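You operate a simulated robot arm through the tools that you are given. There is no shell and no other tool.

You are at the controls of a simulated robot arm. One attempt, no reset.

JOB
Plug in light box T27, light it on High and lay the blue roundel from T24 in its ring.
Fine: use a socket that shows On, plug in before you switch on; other roundels, switches and dials stay.

It is judged by the outcome, as a careful person would: the job done as asked, and still so three seconds after it is handed in. It fails if anything else is knocked over, pushed out of place, dropped, spilled or broken.

ROBOT AND FRAMES
A 7-joint arm with a fingered hand, fixed in place. Base frame: the origin is on the floor under the middle of its stand, x ahead of it, y to its left, z up; the work surface is at about z = 0.892. Units: m, degrees, N and s.
With the tool pointing down near the work surface it reaches from about 0.18 to 0.8 m from the base axis. Its first joint turns from -166.0 to 166.0 degrees. Payload 4.9 kg.
The tool frame sits at the grasp point between the pads (the TCP): z along the fingers, y along the line on which they close. The tips reach 0.032 m beyond it. The gripper opens to 0.192 m; its body begins 0.089 m behind the TCP. The gripper is a hand of 3 fingers: y runs from the thumb to the fingers, the wrist lies at [0, 0, -0.267] in the tool frame, and closing takes about 1.5 s.
Orientation is that of the tool frame in the base frame, as [roll, pitch, yaw] about the fixed x, y, z axes, in that order (R = Rz(yaw) Ry(pitch) Rx(roll)). With the fingers straight down and closing along the base's y, the tool's x points along the base's -x, its y along +y and its z along -z.

CONTROLS
- The arm moves only by the tool jog_arm. Its argument "increments" is a list of rows, each a list of 6 numbers: the turn, a rotation vector about the base's x, y, z in degrees, then the shift along the base's x, y, z in m. In form: [[rx, ry, rz, tx, ty, tz], ...]. A call has 1 to 20 rows; each row shifts and turns the commanded pose from where the row before left it. "fingers" is the finger opening in m, from 0 to 0.192, set as the call begins (left out, the last holds). Rows are played at 5 a second. More than 0.05 m and 8.6 degrees between two rows, or a gripper value outside its range, and nothing of the call is played. Where a pose cannot be reached the arm comes as near as it can. A force on the tool above 40 N (or 10 N above the force at the start of the call, whichever is more), or a blocked arm, ends the call early, and 0.2 s more pass. Each finger travels about 0.153 m/s and halts on what it meets, pressing with about 26 N; the grip force reading is that of the motor and also rises with nothing between the fingers. The clock runs only during rows and for 0.2 s after the last one: add rows that do not move to give the fingers time. It gives the time, the measured TCP pose, the force on the tool (base axes), the opening and the grip force at its end, in the units of the frame above (readings bear some noise), with the torque about the TCP (base axes, N m) and any sound that the robot's microphone picked up.
- Cameras (640 x 400 px; columns grow to the right, rows downward): "scene" is fixed at [0.4003, 0.6512, 1.623]; the picture's right is [-0.98, -0.22, 0.00], its down [-0.17, 0.77, -0.61] and it looks along [0.13, -0.60, -0.79] (base axes); focal length 252 px, centre (320, 200). "wrist" rides on the gripper at [0.08, -0.046, -0.113] in the tool frame; the picture's right is [0.50, 0.87, 0.00], its down [-0.67, 0.39, -0.63] and it looks along [-0.55, 0.32, 0.78] (tool axes); focal length 226 px, centre (320, 200). There is no depth. A picture from a camera that has moved, and an enlarged one, comes with that camera's place and axes in the base frame and with its lens.
- snapshot(camera): a new picture of that camera. It takes no simulated time.
- set_fingers(finger1, finger2, thumb_bend): sets how far each is bent, from 0 (flat) to 1 (curled in); at 0.3 the hand is open as for a grip, at 0.7 the pads meet at the TCP. One left out holds its place. A second passes; each finger stops where it meets its share of the squeeze, and holds until it gets a number again. A gripper value or a shape takes the hand back. It gives what a move gives, with no picture; readings hold the bend of each and the force on the fingers (four entries, about 0 where the hand has none), thumb and palm.
- grasp_type(shape): the hand has 3 fingers and takes this shape, open, in about a second: jaw (thumb against the fingers, like two jaws); tri (thumb and two fingers); tip (a fingertip pinch); poke (one finger out to press); point (the index stretched); flat (the hand flat); cup (the hand cupped); fist (a fist). The gripper value then closes the fingers along that shape, each until it touches; the sizes above hold for jaw. It gives what a move gives, with no picture.
- zoom(camera, box): a new picture of the part [left, top, right, bottom] of that camera's present view, enlarged. It takes no simulated time.
- close_job(): hands the job in; it is judged then, once.

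Nothing tells you positions but the pictures and the camera data. Unless the task says otherwise, let go and move clear before handing in.

The tools are called after ">>>" by a JSON object that holds its "fn" and its "kwargs". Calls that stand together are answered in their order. jog_arm: Moves the arm, as the interface text tells. Its arguments: {"type":"object","properties":{"increments":{"type":"array"},"fingers":{"type":"number"}},"required":["increments"]} The other tools are called the same way: grasp_type (shape) gives the hand a shape; set_fingers (finger1, finger2, thumb_bend) moves the fingers one by one; snapshot (camera) takes a picture; zoom (camera, box) takes an enlarged picture of a part of a camera's view; close_job () hands the job in.

At the start:

```text
clock: 0.0
position: [0.6014, -0.1022, 1.2017]
tool_rot: [179.9, 0.0, -179.9]
ft_force: [0.8, 0.0, -0.5]
torque: [0.0, 0.04, -0.01]
opening: 0.1919
grip_force: 0.0
shape: jaw
bend: [0.3, 0.3, 0.3]
finger forces: [0.0, 0.0, 0.0, 0.0, 0.0, 0.0]
```

scene: 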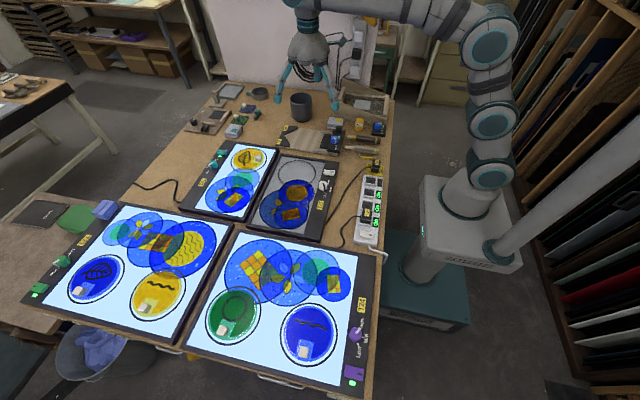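
wrist: 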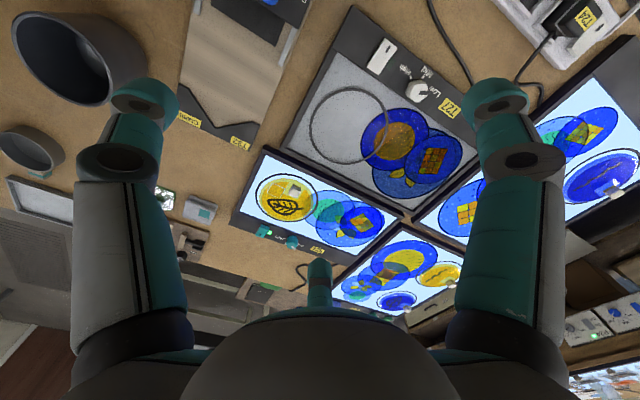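

I see four light boxes on a bench, with the dark one most likely T27, plus a socket strip on the right and a cluttered far end. I'll zoom in to read the labels before I move anything.

>>> {"fn": "zoom", "kwargs": {"camera": "scene", "box": [180, 130, 400, 260]}}

>>> {"fn": "zoom", "kwargs": {"camera": "scene", "box": [320, 140, 400, 260]}}

>>> {"fn": "zoom", "kwargs": {"camera": "scene", "box": [180, 225, 400, 400]}}

>>> {"fn": "zoom", "kwargs": {"camera": "scene", "box": [20, 195, 240, 345]}}

>>> {"fn": "zoom", "kwargs": {"camera": "scene", "box": [180, 70, 400, 180]}}

>>> {"fn": "zoom", "kwargs": {"camera": "wrist", "box": [230, 0, 640, 260]}}

```text
2.91 times, centred on (290, 195) of scene
camera zoom: at [0.4003, 0.6512, 1.623], right [-0.98, -0.22, 0.0], down [-0.17, 0.77, -0.61], along [0.13, -0.6, -0.79], focal length 734 px, centre (407, 214)
```

zoom: 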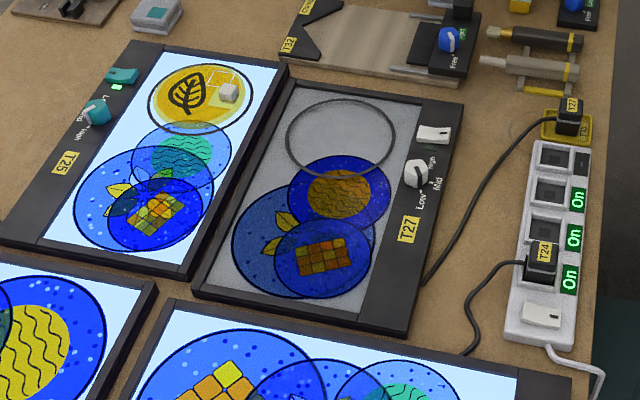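

```text
3.33 times, centred on (360, 200) of scene
camera zoom: at [0.4003, 0.6512, 1.623], right [-0.98, -0.22, 0.0], down [-0.17, 0.77, -0.61], along [0.13, -0.6, -0.79], focal length 841 px, centre (187, 200)
```

zoom: 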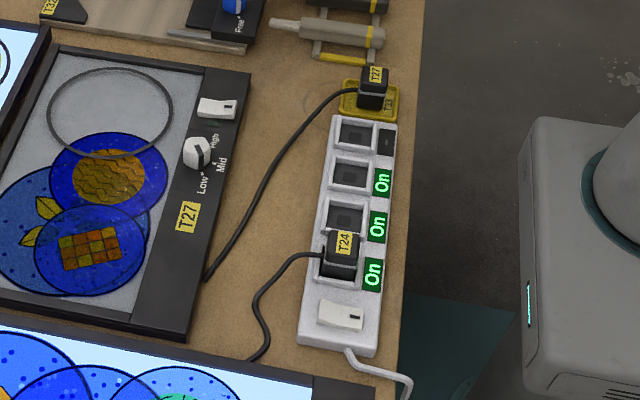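

```text
2.29 times, centred on (290, 312) of scene
camera zoom: at [0.4003, 0.6512, 1.623], right [-0.98, -0.22, 0.0], down [-0.17, 0.77, -0.61], along [0.13, -0.6, -0.79], focal length 577 px, centre (389, -57)
```

zoom: 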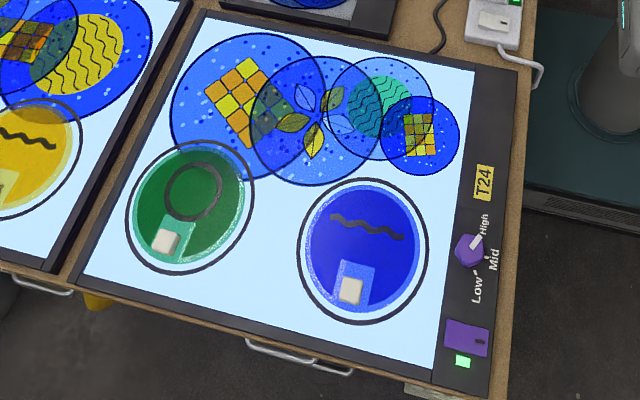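

```text
2.67 times, centred on (130, 270) of scene
camera zoom: at [0.4003, 0.6512, 1.623], right [-0.98, -0.22, 0.0], down [-0.17, 0.77, -0.61], along [0.13, -0.6, -0.79], focal length 673 px, centre (827, 13)
```

zoom: 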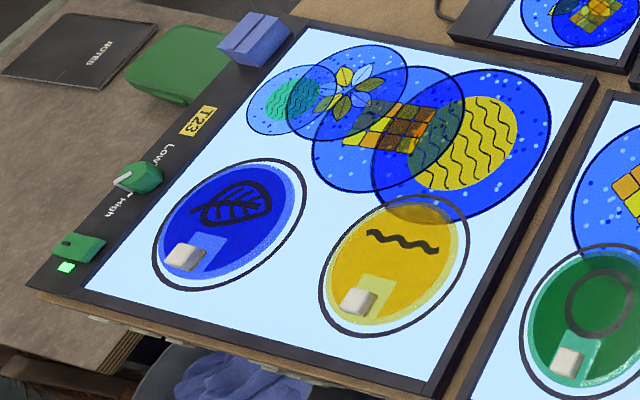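

```text
2.91 times, centred on (290, 125) of scene
camera zoom: at [0.4003, 0.6512, 1.623], right [-0.98, -0.22, 0.0], down [-0.17, 0.77, -0.61], along [0.13, -0.6, -0.79], focal length 734 px, centre (407, 418)
```

zoom: 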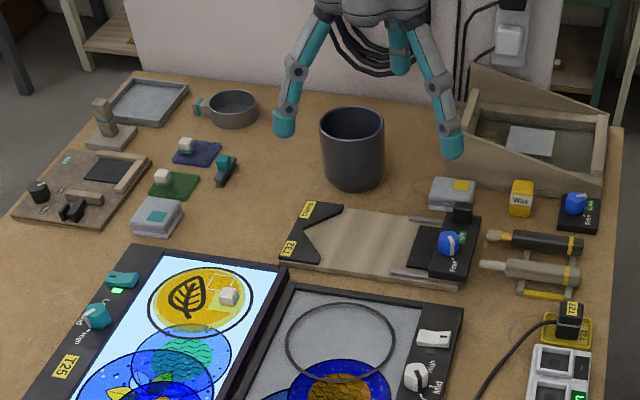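

```text
1.54 times, centred on (435, 130) of wrist
camera zoom: at [0.5226, -0.148, 1.3128], right [-0.5, 0.87, 0.0], down [0.67, 0.39, 0.63], along [0.55, 0.32, -0.77], focal length 348 px, centre (143, 308)
```

zoom: 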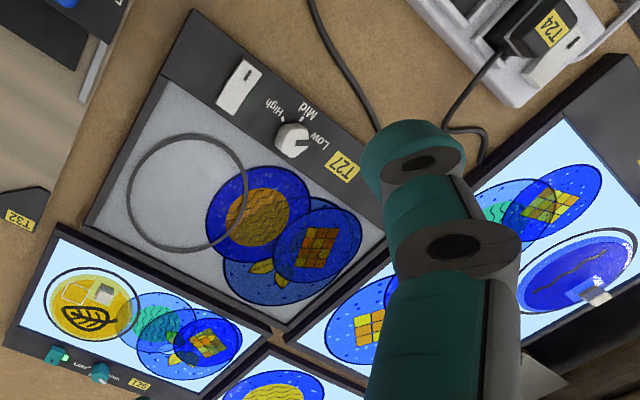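

T27's plug sits on a yellow rest beside the strip. The top socket is dark, sockets 2 and 3 show On and are free, and T24 is in socket 4. Before touching anything I'll check in free air how the hand shapes close.

>>> {"fn": "grasp_type", "kwargs": {"shape": "tip"}}

>>> {"fn": "snapshot", "kwargs": {"camera": "wrist"}}

>>> {"fn": "zoom", "kwargs": {"camera": "scene", "box": [240, 0, 400, 120]}}

>>> {"fn": "jog_arm", "kwargs": {"increments": [[0, 0, 0, 0, 0, 0], [0, 0, 0, 0, 0, 0], [0, 0, 0, 0, 0, 0], [0, 0, 0, 0, 0, 0], [0, 0, 0, 0, 0, 0], [0, 0, 0, 0, 0, 0], [0, 0, 0, 0, 0, 0], [0, 0, 0, 0, 0, 0]], "fingers": 0.0}}

>>> {"fn": "snapshot", "kwargs": {"camera": "wrist"}}

>>> {"fn": "zoom", "kwargs": {"camera": "scene", "box": [240, 0, 400, 120]}}

```text
clock: 0.9
position: [0.6013, -0.1022, 1.2006]
tool_rot: [179.8, 0.0, -179.9]
ft_force: [-0.4, 0.7, 0.3]
torque: [-0.01, 0.01, 0.01]
opening: 0.1917
grip_force: 0.0
shape: tip
bend: [0.3, 0.3, 0.3]
finger forces: [0.0, 0.1, 0.0, 0.0, 0.1, 0.1]
```

```text
taken
camera wrist: at [0.5226, -0.148, 1.3128], right [-0.5, 0.87, 0.0], down [0.67, 0.39, 0.63], along [0.55, 0.32, -0.77], focal length 226 px, centre (320, 200)
```

wrist: 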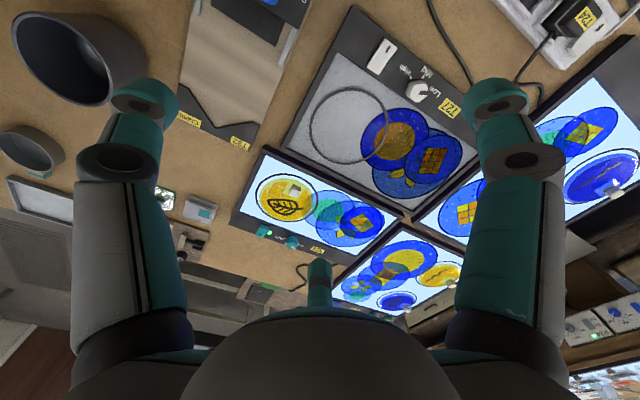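

```text
3.33 times, centred on (320, 60) of scene
camera zoom: at [0.4003, 0.6512, 1.623], right [-0.98, -0.22, 0.0], down [-0.17, 0.77, -0.61], along [0.13, -0.6, -0.79], focal length 841 px, centre (320, 667)
```

zoom: 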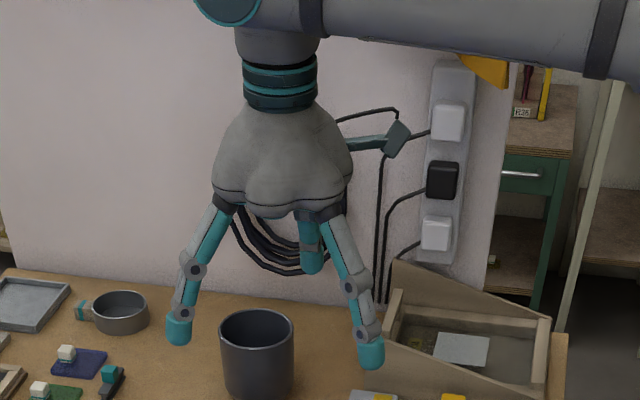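

```text
clock: 2.7
position: [0.601, -0.102, 1.1999]
tool_rot: [179.9, 0.1, -179.9]
ft_force: [-0.1, -0.4, -0.9]
torque: [0.05, -0.02, -0.01]
opening: 0.0
grip_force: 26.1
shape: tip
bend: [0.7, 0.7, 0.7]
finger forces: [0.0, 0.0, 0.0, 0.0, 0.1, 0.0]
```

```text
taken
camera wrist: at [0.5226, -0.148, 1.3128], right [-0.5, 0.87, 0.0], down [0.67, 0.39, 0.63], along [0.55, 0.32, -0.77], focal length 226 px, centre (320, 200)
```

wrist: 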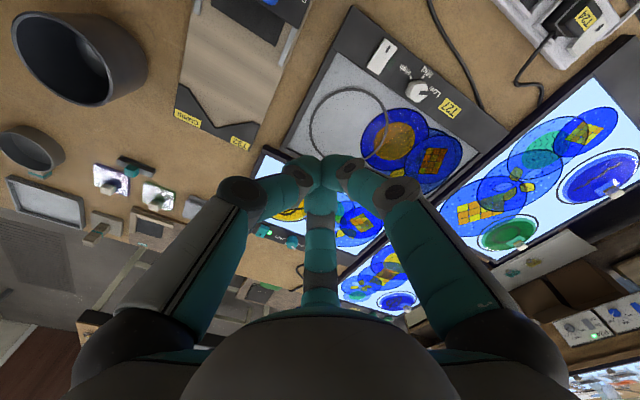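

```text
3.33 times, centred on (320, 60) of scene
camera zoom: at [0.4003, 0.6512, 1.623], right [-0.98, -0.22, 0.0], down [-0.17, 0.77, -0.61], along [0.13, -0.6, -0.79], focal length 841 px, centre (320, 667)
```

zoom: 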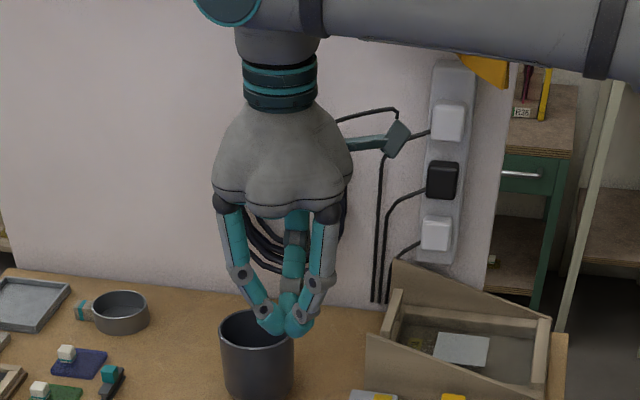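

All three fingers converge on the TCP: the thumb comes from base -y and the two fingers from the ±x,+y side. Next I'll open the hand and move back toward the strip to see the plug and sockets close up.

>>> {"fn": "jog_arm", "kwargs": {"increments": [[0, 0, 0, -0.04, 0, 0], [0, 0, 0, -0.043, 0, 0], [0, 0, 0, -0.043, 0, 0], [0, 0, 0, -0.043, 0, -0.01], [0, 0, 0, -0.043, 0, -0.01], [0, 0, 0, -0.043, 0, -0.015], [0, 0, 0, -0.043, 0, -0.015], [0, 0, 0, 0, 0, 0], [0, 0, 0, 0, 0, 0]], "fingers": 0.192}}

>>> {"fn": "snapshot", "kwargs": {"camera": "wrist"}}

>>> {"fn": "zoom", "kwargs": {"camera": "wrist", "box": [200, 80, 500, 270]}}

```text
clock: 4.7
position: [0.3028, -0.1019, 1.15]
tool_rot: [180.0, 0.0, -179.9]
ft_force: [-0.2, 0.8, -0.5]
torque: [0.0, 0.01, -0.01]
opening: 0.1918
grip_force: 0.0
shape: tip
bend: [0.3, 0.3, 0.3]
finger forces: [0.0, 0.1, 0.0, 0.0, 0.0, 0.0]
```

```text
taken
camera wrist: at [0.2239, -0.1476, 1.2615], right [-0.5, 0.87, 0.0], down [0.67, 0.39, 0.63], along [0.55, 0.32, -0.77], focal length 226 px, centre (320, 200)
```

wrist: 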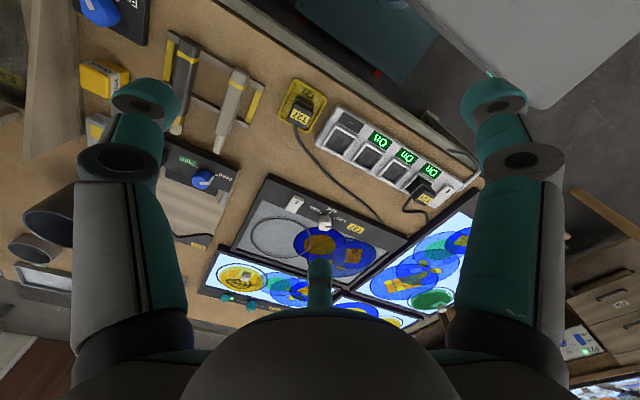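

```text
2.11 times, centred on (350, 175) of wrist
camera zoom: at [0.2239, -0.1476, 1.2615], right [-0.5, 0.87, 0.0], down [0.67, 0.39, 0.63], along [0.55, 0.32, -0.77], focal length 476 px, centre (257, 253)
```

zoom: 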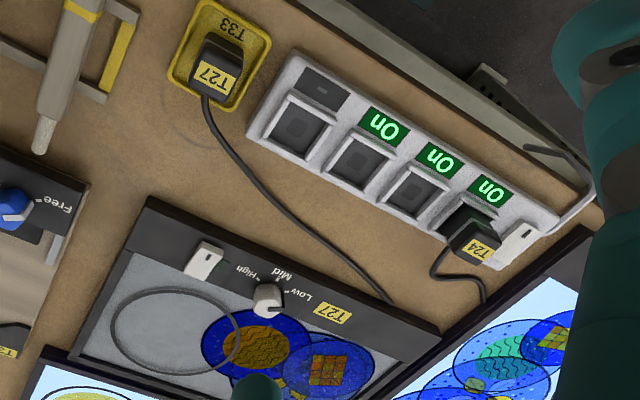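

The strip reads clearly: socket 1 is off, 2 and 3 are On and free, and T24 is in socket 4. I'll zoom in on the plug in its yellow dish, the sockets, and T27's panel.

>>> {"fn": "zoom", "kwargs": {"camera": "wrist", "box": [270, 70, 350, 135]}}

>>> {"fn": "zoom", "kwargs": {"camera": "wrist", "box": [310, 100, 480, 220]}}

>>> {"fn": "zoom", "kwargs": {"camera": "wrist", "box": [270, 180, 390, 260]}}

>>> {"fn": "zoom", "kwargs": {"camera": "scene", "box": [345, 150, 395, 190]}}

```text
6.15 times, centred on (310, 102) of wrist
camera zoom: at [0.2239, -0.1476, 1.2615], right [-0.5, 0.87, 0.0], down [0.67, 0.39, 0.63], along [0.55, 0.32, -0.77], focal length 1391 px, centre (382, 800)
```

zoom: 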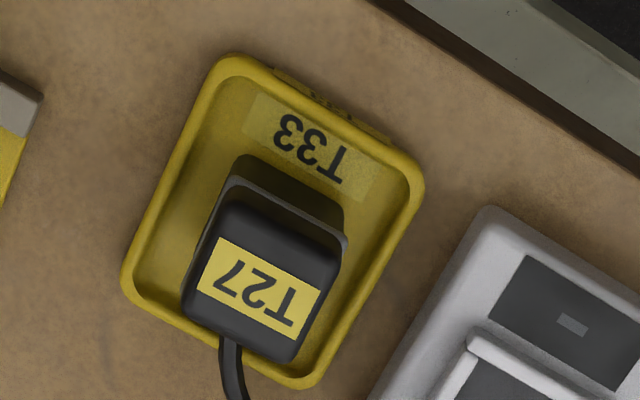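

```text
3.33 times, centred on (395, 160) of wrist
camera zoom: at [0.2239, -0.1476, 1.2615], right [-0.5, 0.87, 0.0], down [0.67, 0.39, 0.63], along [0.55, 0.32, -0.77], focal length 754 px, centre (70, 333)
```

zoom: 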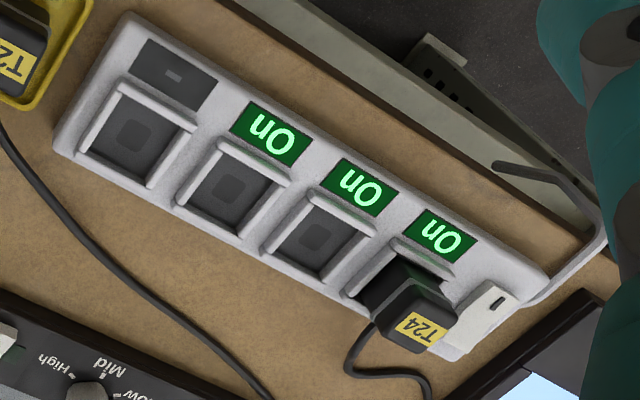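

```text
5.00 times, centred on (330, 220) of wrist
camera zoom: at [0.2239, -0.1476, 1.2615], right [-0.5, 0.87, 0.0], down [0.67, 0.39, 0.63], along [0.55, 0.32, -0.77], focal length 1130 px, centre (270, 100)
```

zoom: 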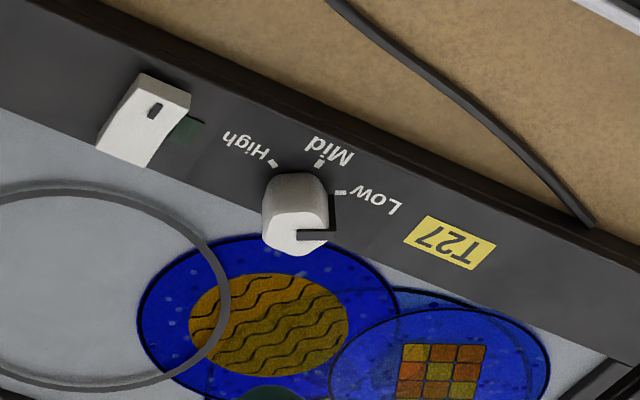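

```text
10.00 times, centred on (370, 170) of scene
camera zoom: at [0.4003, 0.6512, 1.623], right [-0.98, -0.22, 0.0], down [-0.17, 0.77, -0.61], along [0.13, -0.6, -0.79], focal length 2523 px, centre (-180, 500)
```

zoom: 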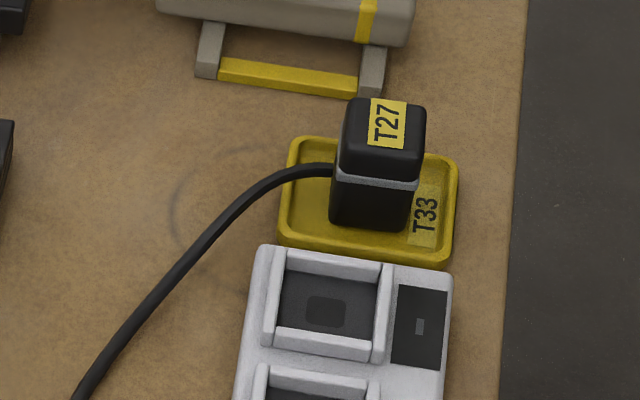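

The plug stands upright in the dish, and the dial points at Low, so it needs about +120° about z to reach High. I'll hover above the plug to measure it precisely.

>>> {"fn": "jog_arm", "kwargs": {"increments": [[0, 0, 0, 0.017, -0.006, -0.04], [0, 0, 0, 0.017, -0.007, -0.04], [0, 0, 0, 0, 0, -0.04], [0, 0, 0, 0, 0, 0], [0, 0, 0, 0, 0, 0]], "fingers": 0.192}}

>>> {"fn": "snapshot", "kwargs": {"camera": "wrist"}}

>>> {"fn": "zoom", "kwargs": {"camera": "wrist", "box": [220, 80, 420, 210]}}

>>> {"fn": "snapshot", "kwargs": {"camera": "scene"}}

```text
clock: 5.9
position: [0.3353, -0.115, 1.0307]
tool_rot: [179.9, 0.1, -179.8]
ft_force: [0.3, -0.6, 0.5]
torque: [-0.02, -0.03, -0.01]
opening: 0.1919
grip_force: 0.0
shape: tip
bend: [0.3, 0.3, 0.3]
finger forces: [0.1, 0.1, 0.0, 0.1, 0.0, 0.1]
```

```text
taken
camera wrist: at [0.2573, -0.1605, 1.1437], right [-0.5, 0.87, 0.0], down [0.67, 0.39, 0.63], along [0.55, 0.32, -0.77], focal length 226 px, centre (320, 200)
```

wrist: 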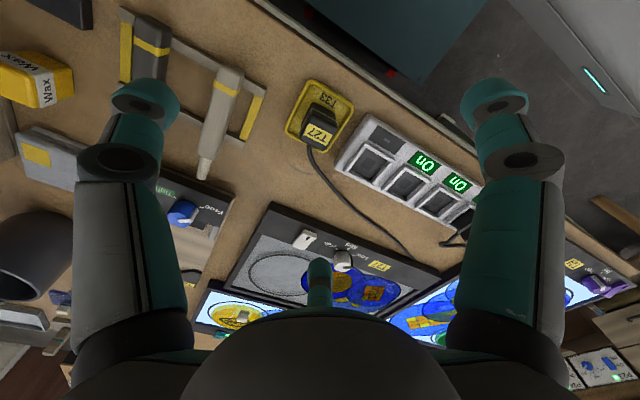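

```text
3.08 times, centred on (320, 145) of wrist
camera zoom: at [0.2573, -0.1605, 1.1437], right [-0.5, 0.87, 0.0], down [0.67, 0.39, 0.63], along [0.55, 0.32, -0.77], focal length 696 px, centre (320, 369)
```

zoom: 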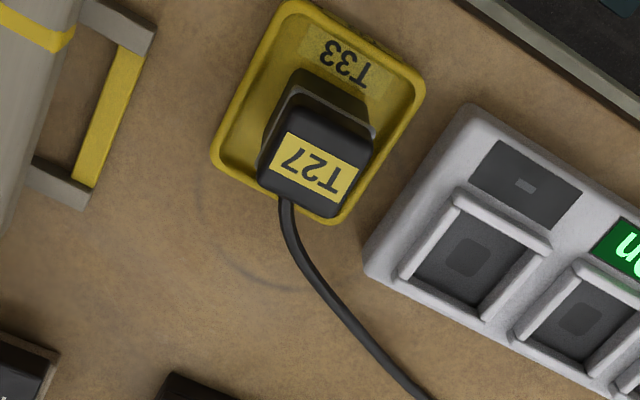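

```text
taken
```

scene: 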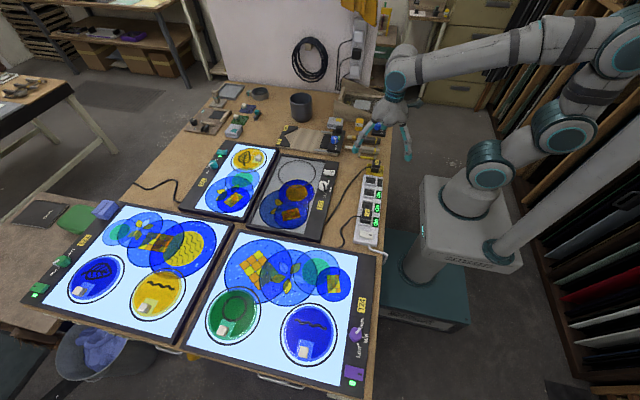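

The plug is nearly under the TCP, at about (0.336, -0.116). I'll look closely at how T24 sits in its socket so I know what seated looks like, and also at the T27 and T24 switches.

>>> {"fn": "zoom", "kwargs": {"camera": "scene", "box": [350, 170, 390, 250]}}

>>> {"fn": "zoom", "kwargs": {"camera": "wrist", "box": [330, 110, 480, 220]}}

>>> {"fn": "zoom", "kwargs": {"camera": "scene", "box": [300, 160, 350, 210]}}

>>> {"fn": "zoom", "kwargs": {"camera": "scene", "box": [335, 290, 395, 390]}}

```text
5.00 times, centred on (370, 210) of scene
camera zoom: at [0.4003, 0.6512, 1.623], right [-0.98, -0.22, 0.0], down [-0.17, 0.77, -0.61], along [0.13, -0.6, -0.79], focal length 1262 px, centre (70, 150)
```

zoom: 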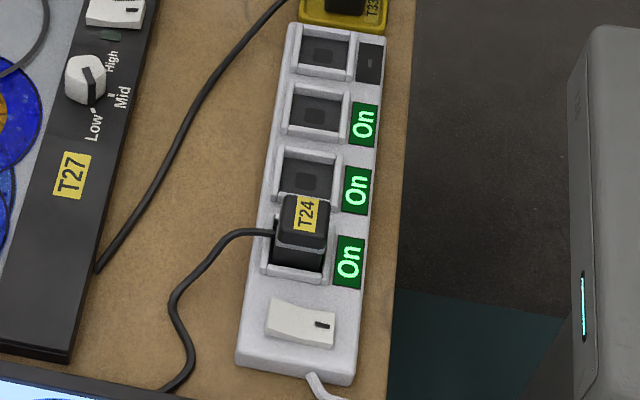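

```text
3.64 times, centred on (405, 165) of wrist
camera zoom: at [0.2573, -0.1605, 1.1437], right [-0.5, 0.87, 0.0], down [0.67, 0.39, 0.63], along [0.55, 0.32, -0.77], focal length 822 px, centre (11, 327)
```

zoom: 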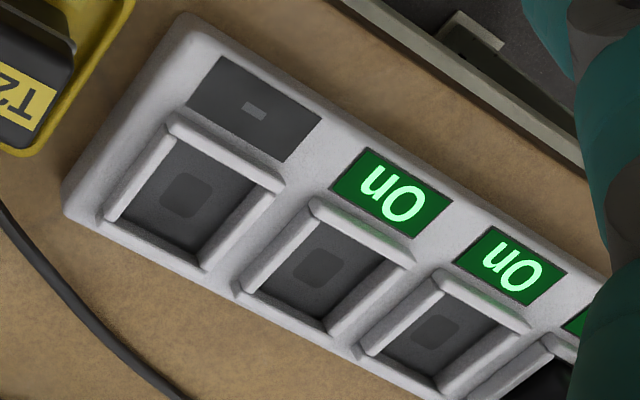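

```text
8.00 times, centred on (325, 185) of scene
camera zoom: at [0.4003, 0.6512, 1.623], right [-0.98, -0.22, 0.0], down [-0.17, 0.77, -0.61], along [0.13, -0.6, -0.79], focal length 2018 px, centre (280, 320)
```

zoom: 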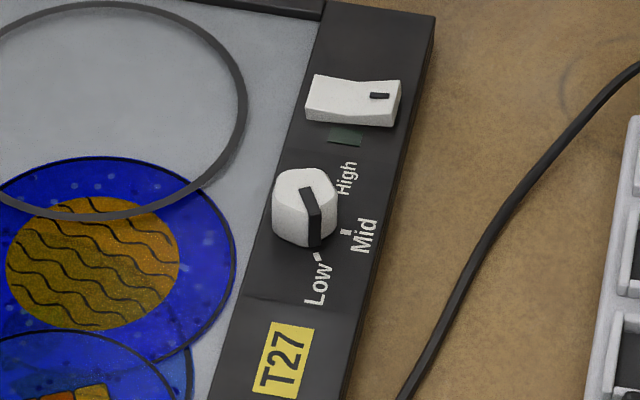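

```text
4.00 times, centred on (365, 340) of scene
camera zoom: at [0.4003, 0.6512, 1.623], right [-0.98, -0.22, 0.0], down [-0.17, 0.77, -0.61], along [0.13, -0.6, -0.79], focal length 1009 px, centre (140, -360)
```

zoom: 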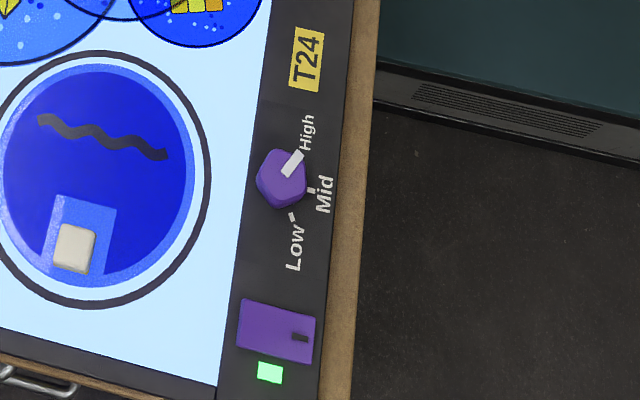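

T24 sits about half a plug height into its rim, and that is my reference for seated. I'll narrow the hand, lower it over the T27 plug and check before closing.

>>> {"fn": "jog_arm", "kwargs": {"increments": [[0, 0, 0, 0, 0, 0], [0, 0, 0, 0, -0.001, -0.02], [0, 0, 0, 0, 0, -0.02], [0, 0, 0, 0, 0, -0.02], [0, 0, 0, 0, 0, -0.01], [0, 0, 0, 0, 0, 0]], "fingers": 0.1}}

>>> {"fn": "snapshot", "kwargs": {"camera": "wrist"}}

>>> {"fn": "zoom", "kwargs": {"camera": "scene", "box": [320, 110, 420, 190]}}

```text
clock: 7.3
position: [0.3372, -0.1173, 0.9596]
tool_rot: [179.8, 0.0, -179.9]
ft_force: [-0.6, 0.3, 0.0]
torque: [-0.01, -0.01, 0.02]
opening: 0.1004
grip_force: 0.0
shape: tip
bend: [0.35, 0.35, 0.7]
finger forces: [0.1, 0.0, 0.0, 0.0, 0.1, 0.0]
```

```text
taken
camera wrist: at [0.2583, -0.1629, 1.0722], right [-0.5, 0.87, 0.0], down [0.67, 0.39, 0.63], along [0.55, 0.32, -0.77], focal length 226 px, centre (320, 200)
```

wrist: 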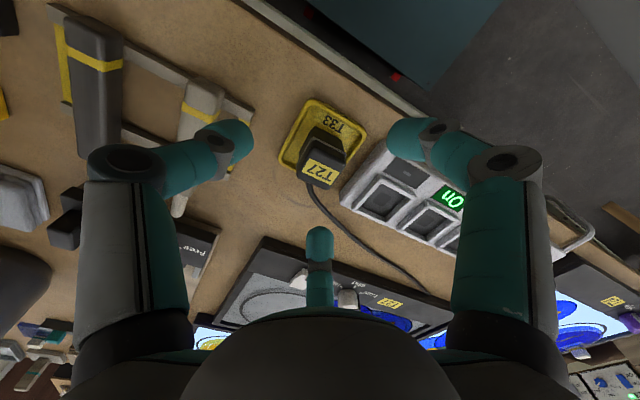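

```text
5.00 times, centred on (370, 150) of scene
camera zoom: at [0.4003, 0.6512, 1.623], right [-0.98, -0.22, 0.0], down [-0.17, 0.77, -0.61], along [0.13, -0.6, -0.79], focal length 1262 px, centre (70, 450)
```

zoom: 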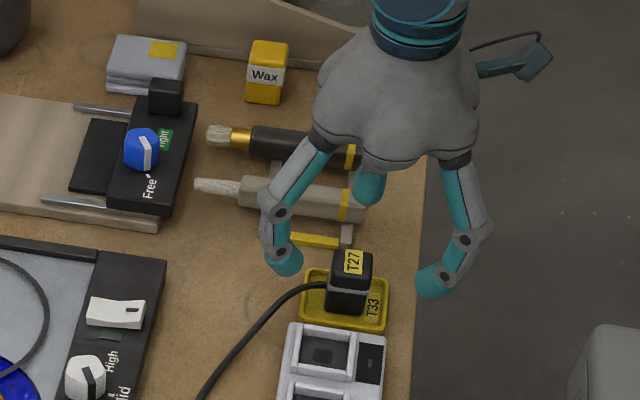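

The plug is centred, but the thumb would come down next to the grey tool's end near (0.336, -0.19). I'll narrow the opening first at this height so it clears.

>>> {"fn": "jog_arm", "kwargs": {"increments": [[0, 0, 0, 0, 0.0, 0], [0, 0, 0, 0, 0, 0], [0, 0, 0, 0, 0, 0]], "fingers": 0.065}}

>>> {"fn": "zoom", "kwargs": {"camera": "wrist", "box": [220, 90, 420, 220]}}

>>> {"fn": "zoom", "kwargs": {"camera": "scene", "box": [340, 130, 400, 180]}}

```text
clock: 8.1
position: [0.3364, -0.1183, 0.9606]
tool_rot: [179.9, 0.1, -179.9]
ft_force: [0.2, 0.6, 0.6]
torque: [0.04, -0.01, 0.01]
opening: 0.0654
grip_force: 0.1
shape: tip
bend: [0.45, 0.45, 0.7]
finger forces: [0.0, 0.0, 0.1, 0.0, 0.1, 0.1]
```

```text
3.08 times, centred on (320, 155) of wrist
camera zoom: at [0.2583, -0.1628, 1.0724], right [-0.5, 0.87, 0.0], down [0.67, 0.39, 0.63], along [0.55, 0.32, -0.77], focal length 696 px, centre (320, 338)
```

zoom: 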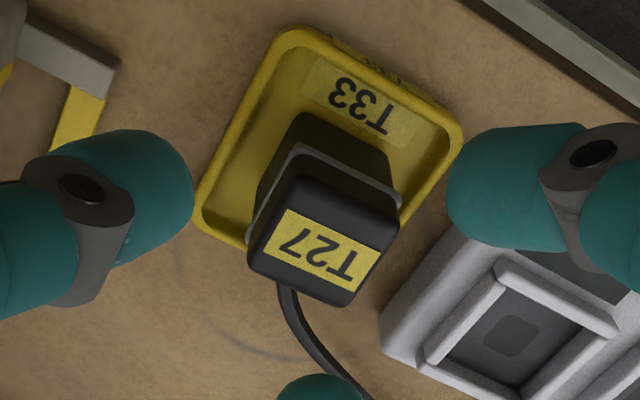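

```text
8.00 times, centred on (370, 155) of scene
camera zoom: at [0.4003, 0.6512, 1.623], right [-0.98, -0.22, 0.0], down [-0.17, 0.77, -0.61], along [0.13, -0.6, -0.79], focal length 2018 px, centre (-80, 560)
```

zoom: 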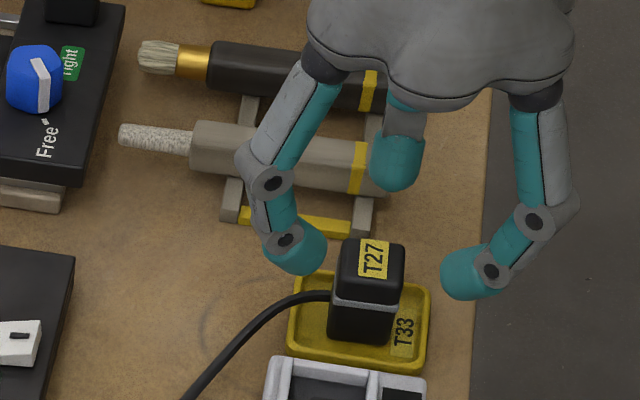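

The thumb now clears the tool rest by roughly 1 cm and both fingers are free. I'll lower another 2 cm and close on the plug.

>>> {"fn": "jog_arm", "kwargs": {"increments": [[0, 0, 0, 0, 0.001, -0.01], [0, 0, 0, 0, 0.001, -0.011], [0, 0, 0, 0, 0, 0]]}}

>>> {"fn": "zoom", "kwargs": {"camera": "wrist", "box": [220, 90, 420, 220]}}

>>> {"fn": "jog_arm", "kwargs": {"increments": [[0, 0, 0, 0, 0, 0], [0, 0, 0, 0, 0, 0], [0, 0, 0, 0, 0, 0], [0, 0, 0, 0, 0, 0], [0, 0, 0, 0, 0, 0]], "fingers": 0.0}}

>>> {"fn": "zoom", "kwargs": {"camera": "wrist", "box": [220, 90, 420, 220]}}

>>> {"fn": "zoom", "kwargs": {"camera": "scene", "box": [340, 130, 400, 180]}}

```text
clock: 8.9
position: [0.3386, -0.1152, 0.9397]
tool_rot: [179.9, -0.1, -179.9]
ft_force: [0.7, -0.6, -0.5]
torque: [0.02, 0.04, 0.01]
opening: 0.0655
grip_force: 0.1
shape: tip
bend: [0.45, 0.45, 0.7]
finger forces: [0.0, 0.0, 0.0, 0.0, 0.0, 0.0]
```

```text
3.08 times, centred on (320, 155) of wrist
camera zoom: at [0.2589, -0.1604, 1.0515], right [-0.5, 0.87, 0.0], down [0.67, 0.39, 0.63], along [0.55, 0.32, -0.77], focal length 696 px, centre (320, 338)
```

zoom: 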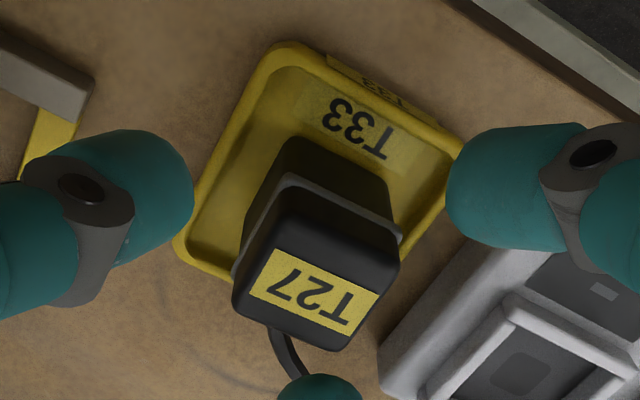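

```text
clock: 10.1
position: [0.3369, -0.1149, 0.9388]
tool_rot: [179.9, 0.0, -180.0]
ft_force: [-0.1, 0.4, 0.6]
torque: [0.0, 0.02, 0.02]
opening: 0.0301
grip_force: 26.5
shape: tip
bend: [0.76, 0.76, 0.7]
finger forces: [20.1, 20.9, 0.0, 0.0, 22.5, 0.0]
```

```text
3.08 times, centred on (320, 155) of wrist
camera zoom: at [0.2589, -0.1604, 1.0516], right [-0.5, 0.87, 0.0], down [0.67, 0.39, 0.63], along [0.55, 0.32, -0.77], focal length 696 px, centre (320, 338)
```

zoom: 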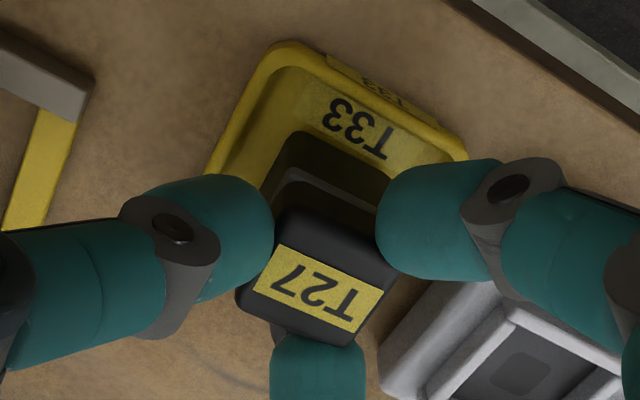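

```text
8.00 times, centred on (370, 155) of scene
camera zoom: at [0.4003, 0.6512, 1.623], right [-0.98, -0.22, 0.0], down [-0.17, 0.77, -0.61], along [0.13, -0.6, -0.79], focal length 2018 px, centre (-80, 560)
```

zoom: 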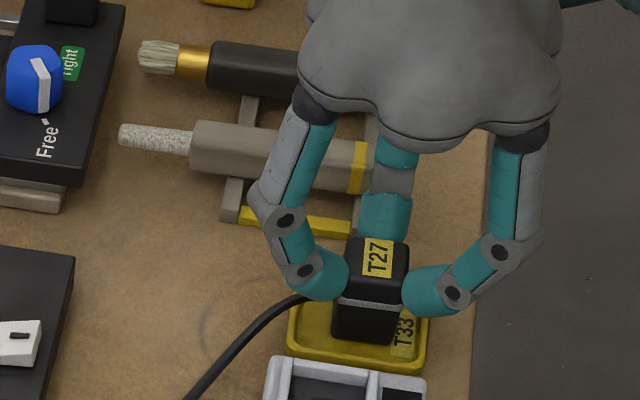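

The plug is firmly gripped at about 20 N per finger and hasn't tilted. I'll lift it clear and carry it over socket 2, which shows On, at about (0.348, 0.018).

>>> {"fn": "jog_arm", "kwargs": {"increments": [[0, 0, 0, 0, 0, 0.01], [0, 0, 0, 0, 0, 0.02], [0, 0, 0, 0, 0, 0.03], [0, 0, 0, 0, 0, 0.01], [0, 0, 0, 0, 0, 0]]}}

>>> {"fn": "snapshot", "kwargs": {"camera": "wrist"}}

>>> {"fn": "zoom", "kwargs": {"camera": "scene", "box": [300, 100, 420, 260]}}

```text
clock: 11.3
position: [0.3369, -0.1145, 1.0101]
tool_rot: [179.9, -0.1, -179.9]
ft_force: [1.0, 0.2, 0.1]
torque: [0.01, -0.02, 0.02]
opening: 0.03
grip_force: 25.4
shape: tip
bend: [0.76, 0.76, 0.7]
finger forces: [20.2, 20.9, 0.0, 0.1, 22.5, 0.0]
```

```text
taken
camera wrist: at [0.2585, -0.1598, 1.123], right [-0.5, 0.87, 0.0], down [0.67, 0.39, 0.63], along [0.55, 0.32, -0.77], focal length 226 px, centre (320, 200)
```

wrist: 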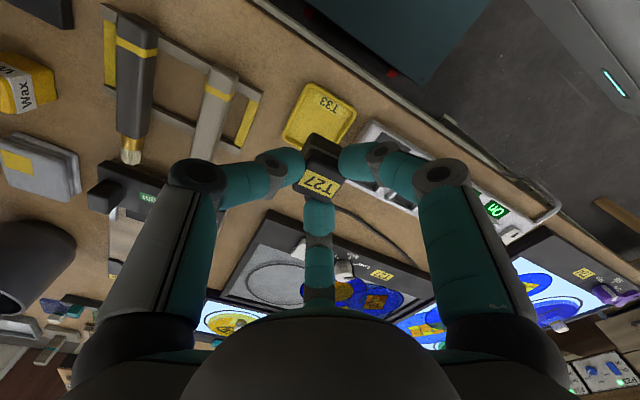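

```text
2.50 times, centred on (360, 180) of scene
camera zoom: at [0.4003, 0.6512, 1.623], right [-0.98, -0.22, 0.0], down [-0.17, 0.77, -0.61], along [0.13, -0.6, -0.79], focal length 631 px, centre (220, 250)
```

zoom: 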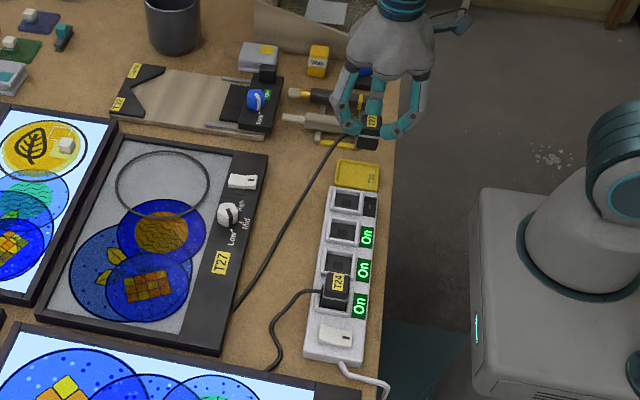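

The plug is up and the dish stayed put. Now I'll move across to hover over socket 2.

>>> {"fn": "jog_arm", "kwargs": {"increments": [[0, 0, 0, 0.002, 0.02, 0], [0, 0, 0, 0.002, 0.03, 0], [0, 0, 0, 0.002, 0.03, 0], [0, 0, 0, 0.002, 0.03, 0], [0, 0, 0, 0.003, 0.022, 0], [0, 0, 0, 0, 0, 0], [0, 0, 0, 0, 0, -0.025], [0, 0, 0, 0, 0, 0]]}}

>>> {"fn": "snapshot", "kwargs": {"camera": "wrist"}}

>>> {"fn": "zoom", "kwargs": {"camera": "wrist", "box": [240, 70, 420, 200]}}

>>> {"fn": "zoom", "kwargs": {"camera": "scene", "box": [330, 130, 410, 240]}}

```text
clock: 13.1
position: [0.3478, 0.0163, 0.9861]
tool_rot: [179.9, 0.1, -179.8]
ft_force: [-0.2, -0.4, -0.8]
torque: [0.01, 0.03, -0.01]
opening: 0.0304
grip_force: 26.7
shape: tip
bend: [0.76, 0.76, 0.7]
finger forces: [20.1, 21.1, 0.0, 0.1, 22.4, 0.0]
```

```text
taken
camera wrist: at [0.2702, -0.0291, 1.0974], right [-0.5, 0.87, 0.0], down [0.67, 0.39, 0.63], along [0.55, 0.32, -0.77], focal length 226 px, centre (320, 200)
```

wrist: 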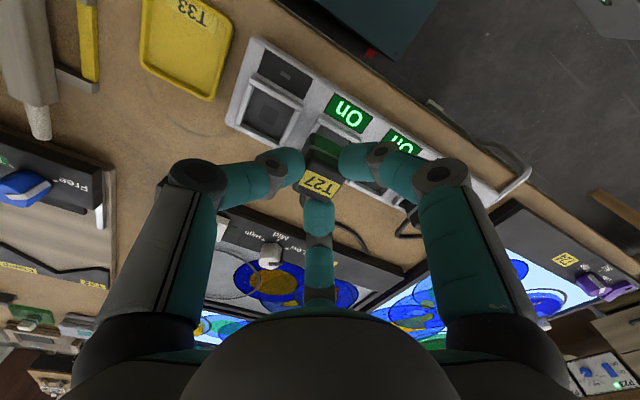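

```text
3.08 times, centred on (330, 135) of wrist
camera zoom: at [0.2702, -0.0291, 1.0974], right [-0.5, 0.87, 0.0], down [0.67, 0.39, 0.63], along [0.55, 0.32, -0.77], focal length 696 px, centre (289, 400)
```

zoom: 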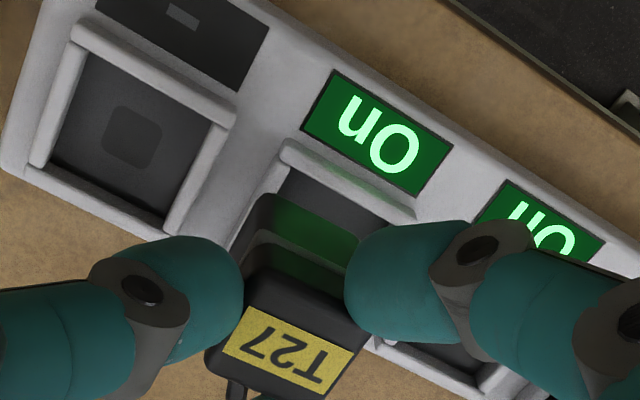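

```text
3.64 times, centred on (370, 185) of scene
camera zoom: at [0.4003, 0.6512, 1.623], right [-0.98, -0.22, 0.0], down [-0.17, 0.77, -0.61], along [0.13, -0.6, -0.79], focal length 918 px, centre (138, 254)
```

zoom: 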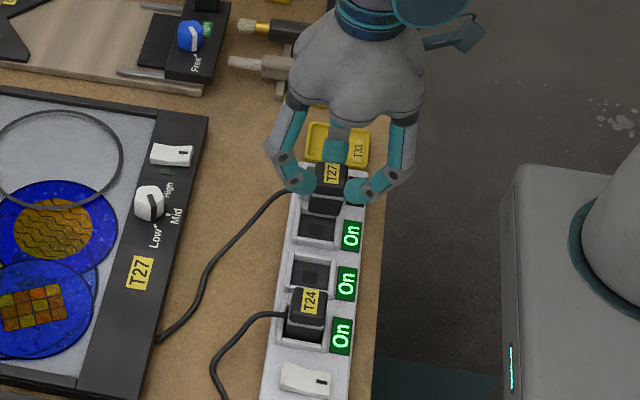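

The plug hovers over socket 2. I'll zoom in further to measure how the plug lines up with the socket rim before lowering.

>>> {"fn": "zoom", "kwargs": {"camera": "wrist", "box": [230, 60, 370, 150]}}

>>> {"fn": "zoom", "kwargs": {"camera": "wrist", "box": [290, 100, 390, 210]}}

>>> {"fn": "zoom", "kwargs": {"camera": "scene", "box": [350, 160, 390, 210]}}

```text
4.44 times, centred on (300, 105) of wrist
camera zoom: at [0.2702, -0.0291, 1.0974], right [-0.5, 0.87, 0.0], down [0.67, 0.39, 0.63], along [0.55, 0.32, -0.77], focal length 1005 px, centre (409, 622)
```

zoom: 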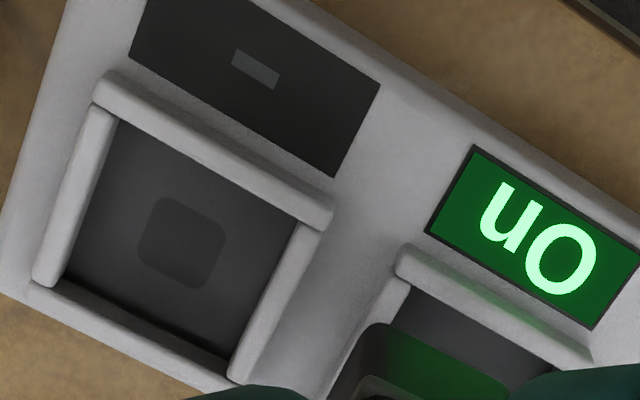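

```text
3.64 times, centred on (340, 155) of wrist
camera zoom: at [0.2702, -0.0291, 1.0974], right [-0.5, 0.87, 0.0], down [0.67, 0.39, 0.63], along [0.55, 0.32, -0.77], focal length 822 px, centre (247, 364)
```

zoom: 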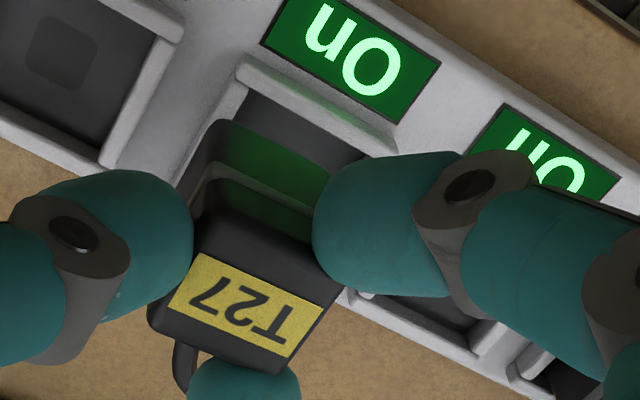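

```text
8.00 times, centred on (370, 185) of scene
camera zoom: at [0.4003, 0.6512, 1.623], right [-0.98, -0.22, 0.0], down [-0.17, 0.77, -0.61], along [0.13, -0.6, -0.79], focal length 2018 px, centre (-80, 320)
```

zoom: 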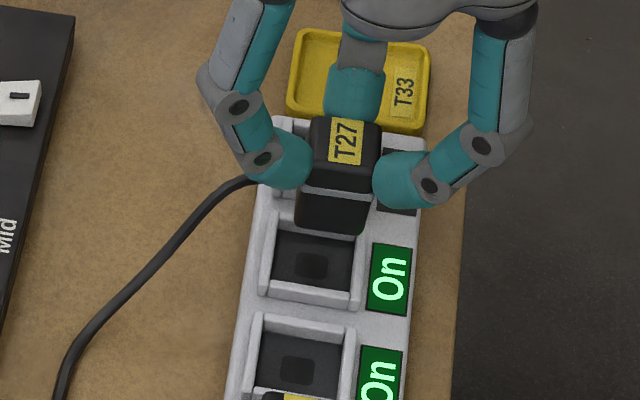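

The plug needs about +7 mm in y and +2 mm in x to sit over socket 2. I'll correct that, lower a little, and measure again with less parallax.

>>> {"fn": "jog_arm", "kwargs": {"increments": [[0, 0, 0, 0.002, 0.007, 0], [0, 0, 0, 0, 0, -0.012], [0, 0, 0, 0, 0, 0]]}}

>>> {"fn": "zoom", "kwargs": {"camera": "wrist", "box": [230, 60, 370, 150]}}

>>> {"fn": "zoom", "kwargs": {"camera": "wrist", "box": [290, 100, 390, 210]}}

>>> {"fn": "zoom", "kwargs": {"camera": "scene", "box": [350, 160, 390, 210]}}

```text
clock: 13.9
position: [0.3501, 0.0233, 0.9716]
tool_rot: [179.9, 0.0, -179.9]
ft_force: [-0.4, -0.6, -0.9]
torque: [-0.02, 0.01, 0.0]
opening: 0.0301
grip_force: 25.6
shape: tip
bend: [0.76, 0.76, 0.7]
finger forces: [20.2, 20.9, 0.0, 0.0, 22.3, 0.0]
```

```text
4.44 times, centred on (300, 105) of wrist
camera zoom: at [0.2721, -0.0216, 1.0844], right [-0.5, 0.87, 0.0], down [0.67, 0.39, 0.63], along [0.55, 0.32, -0.77], focal length 1005 px, centre (409, 622)
```

zoom: 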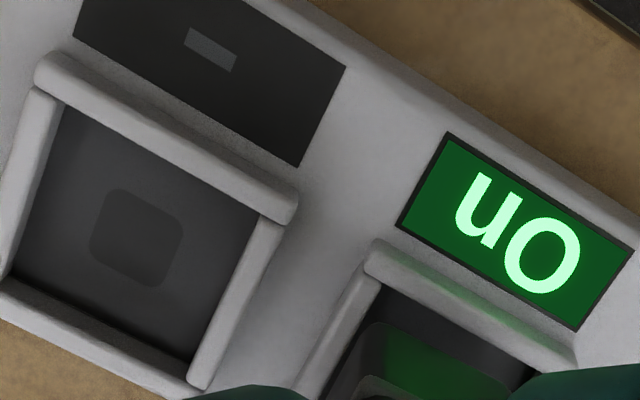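

```text
3.64 times, centred on (340, 155) of wrist
camera zoom: at [0.2721, -0.0216, 1.0844], right [-0.5, 0.87, 0.0], down [0.67, 0.39, 0.63], along [0.55, 0.32, -0.77], focal length 822 px, centre (247, 364)
```

zoom: 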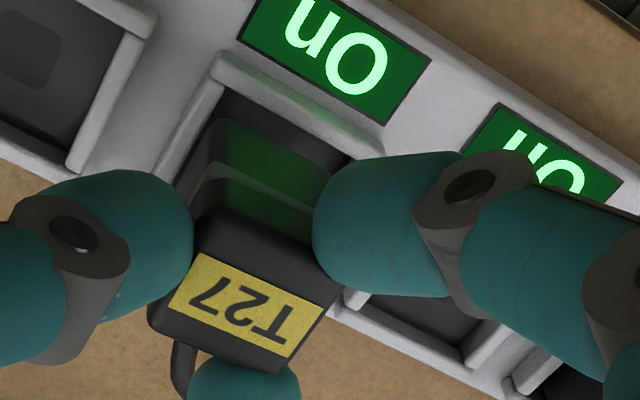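

```text
8.00 times, centred on (370, 185) of scene
camera zoom: at [0.4003, 0.6512, 1.623], right [-0.98, -0.22, 0.0], down [-0.17, 0.77, -0.61], along [0.13, -0.6, -0.79], focal length 2018 px, centre (-80, 320)
```

zoom: 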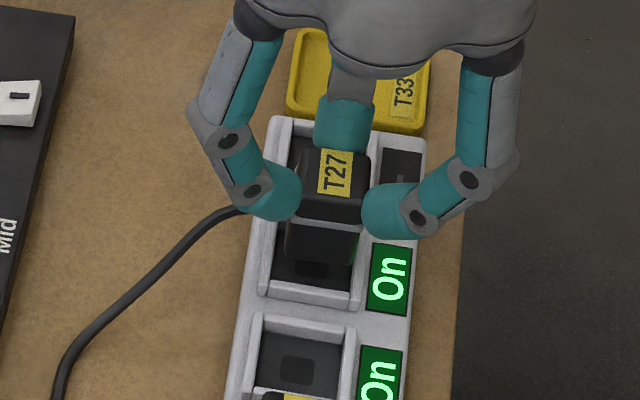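

The plug is now centred in x and right at the -y edge of the recess. I'll shift it 2 mm in +y, lower in small steps and watch the force.

>>> {"fn": "jog_arm", "kwargs": {"increments": [[0, 0, 0, 0, 0.002, 0], [0, 0, 0, 0, 0, -0.004], [0, 0, 0, 0, 0, -0.004], [0, 0, 0, 0, 0, 0]]}}

>>> {"fn": "zoom", "kwargs": {"camera": "wrist", "box": [290, 80, 390, 180]}}

>>> {"fn": "zoom", "kwargs": {"camera": "scene", "box": [350, 165, 390, 205]}}

```text
clock: 14.9
position: [0.3502, 0.0268, 0.9647]
tool_rot: [179.8, 0.1, -179.9]
ft_force: [1.4, 0.4, 0.0]
torque: [0.0, 0.02, -0.01]
opening: 0.0303
grip_force: 26.1
shape: tip
bend: [0.76, 0.76, 0.7]
finger forces: [20.1, 21.0, 0.1, 0.1, 22.3, 0.1]
```

```text
4.00 times, centred on (340, 130) of wrist
camera zoom: at [0.2715, -0.019, 1.0764], right [-0.5, 0.87, 0.0], down [0.67, 0.39, 0.63], along [0.55, 0.32, -0.77], focal length 904 px, centre (240, 480)
```

zoom: 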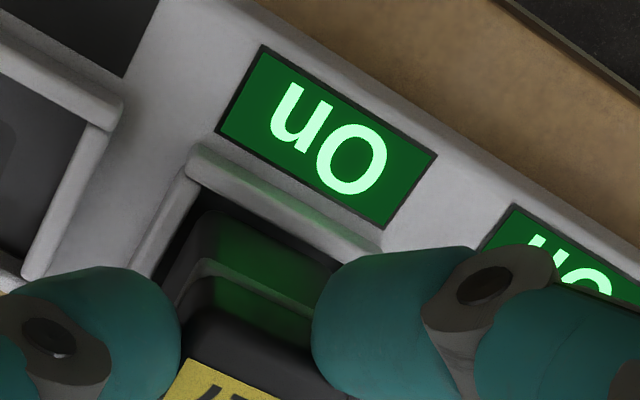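

```text
10.00 times, centred on (370, 185) of scene
camera zoom: at [0.4003, 0.6512, 1.623], right [-0.98, -0.22, 0.0], down [-0.17, 0.77, -0.61], along [0.13, -0.6, -0.79], focal length 2523 px, centre (-180, 350)
```

zoom: 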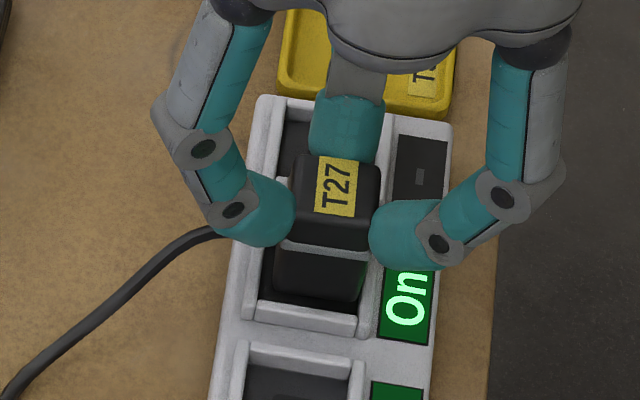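

The plug's lower edge is at rim level and inside the recess on all visible sides. I'll keep lowering in small steps.

>>> {"fn": "jog_arm", "kwargs": {"increments": [[0, 0, 0, 0, 0, -0.003], [0, 0, 0, 0, 0, -0.003], [0, 0, 0, 0, 0, -0.003], [0, 0, 0, 0, 0, 0]]}}

>>> {"fn": "zoom", "kwargs": {"camera": "wrist", "box": [290, 80, 390, 180]}}

>>> {"fn": "zoom", "kwargs": {"camera": "scene", "box": [350, 165, 390, 205]}}

```text
clock: 15.9
position: [0.3504, 0.0259, 0.9553]
tool_rot: [179.9, 0.1, -179.9]
ft_force: [-2.4, -1.8, 9.8]
torque: [0.02, 0.07, -0.03]
opening: 0.0303
grip_force: 25.7
shape: tip
bend: [0.77, 0.77, 0.69]
finger forces: [22.2, 21.9, 0.0, 0.0, 25.0, 0.1]
```

```text
4.00 times, centred on (340, 130) of wrist
camera zoom: at [0.2724, -0.0189, 1.0678], right [-0.5, 0.87, 0.0], down [0.67, 0.39, 0.63], along [0.55, 0.32, -0.77], focal length 904 px, centre (240, 480)
```

zoom: 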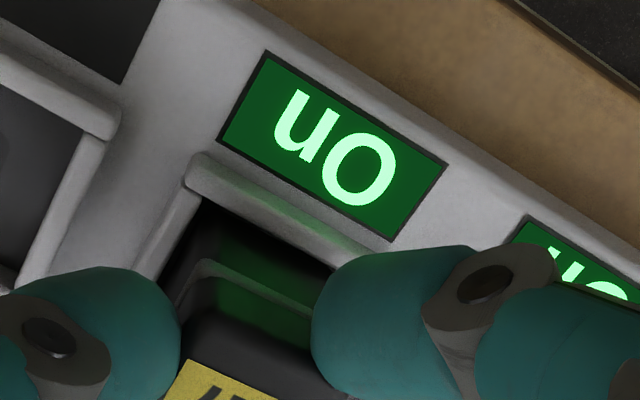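

```text
10.00 times, centred on (370, 185) of scene
camera zoom: at [0.4003, 0.6512, 1.623], right [-0.98, -0.22, 0.0], down [-0.17, 0.77, -0.61], along [0.13, -0.6, -0.79], focal length 2523 px, centre (-180, 350)
```

zoom: 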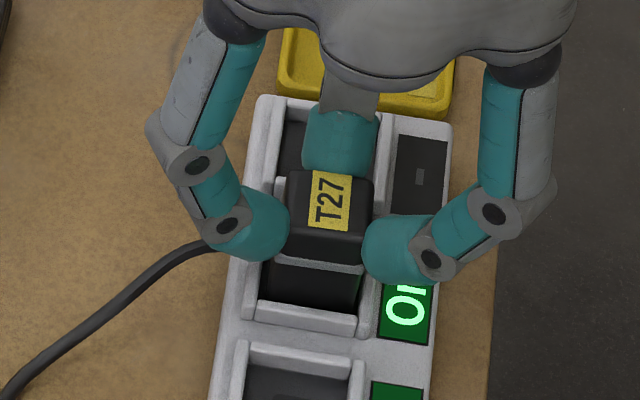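

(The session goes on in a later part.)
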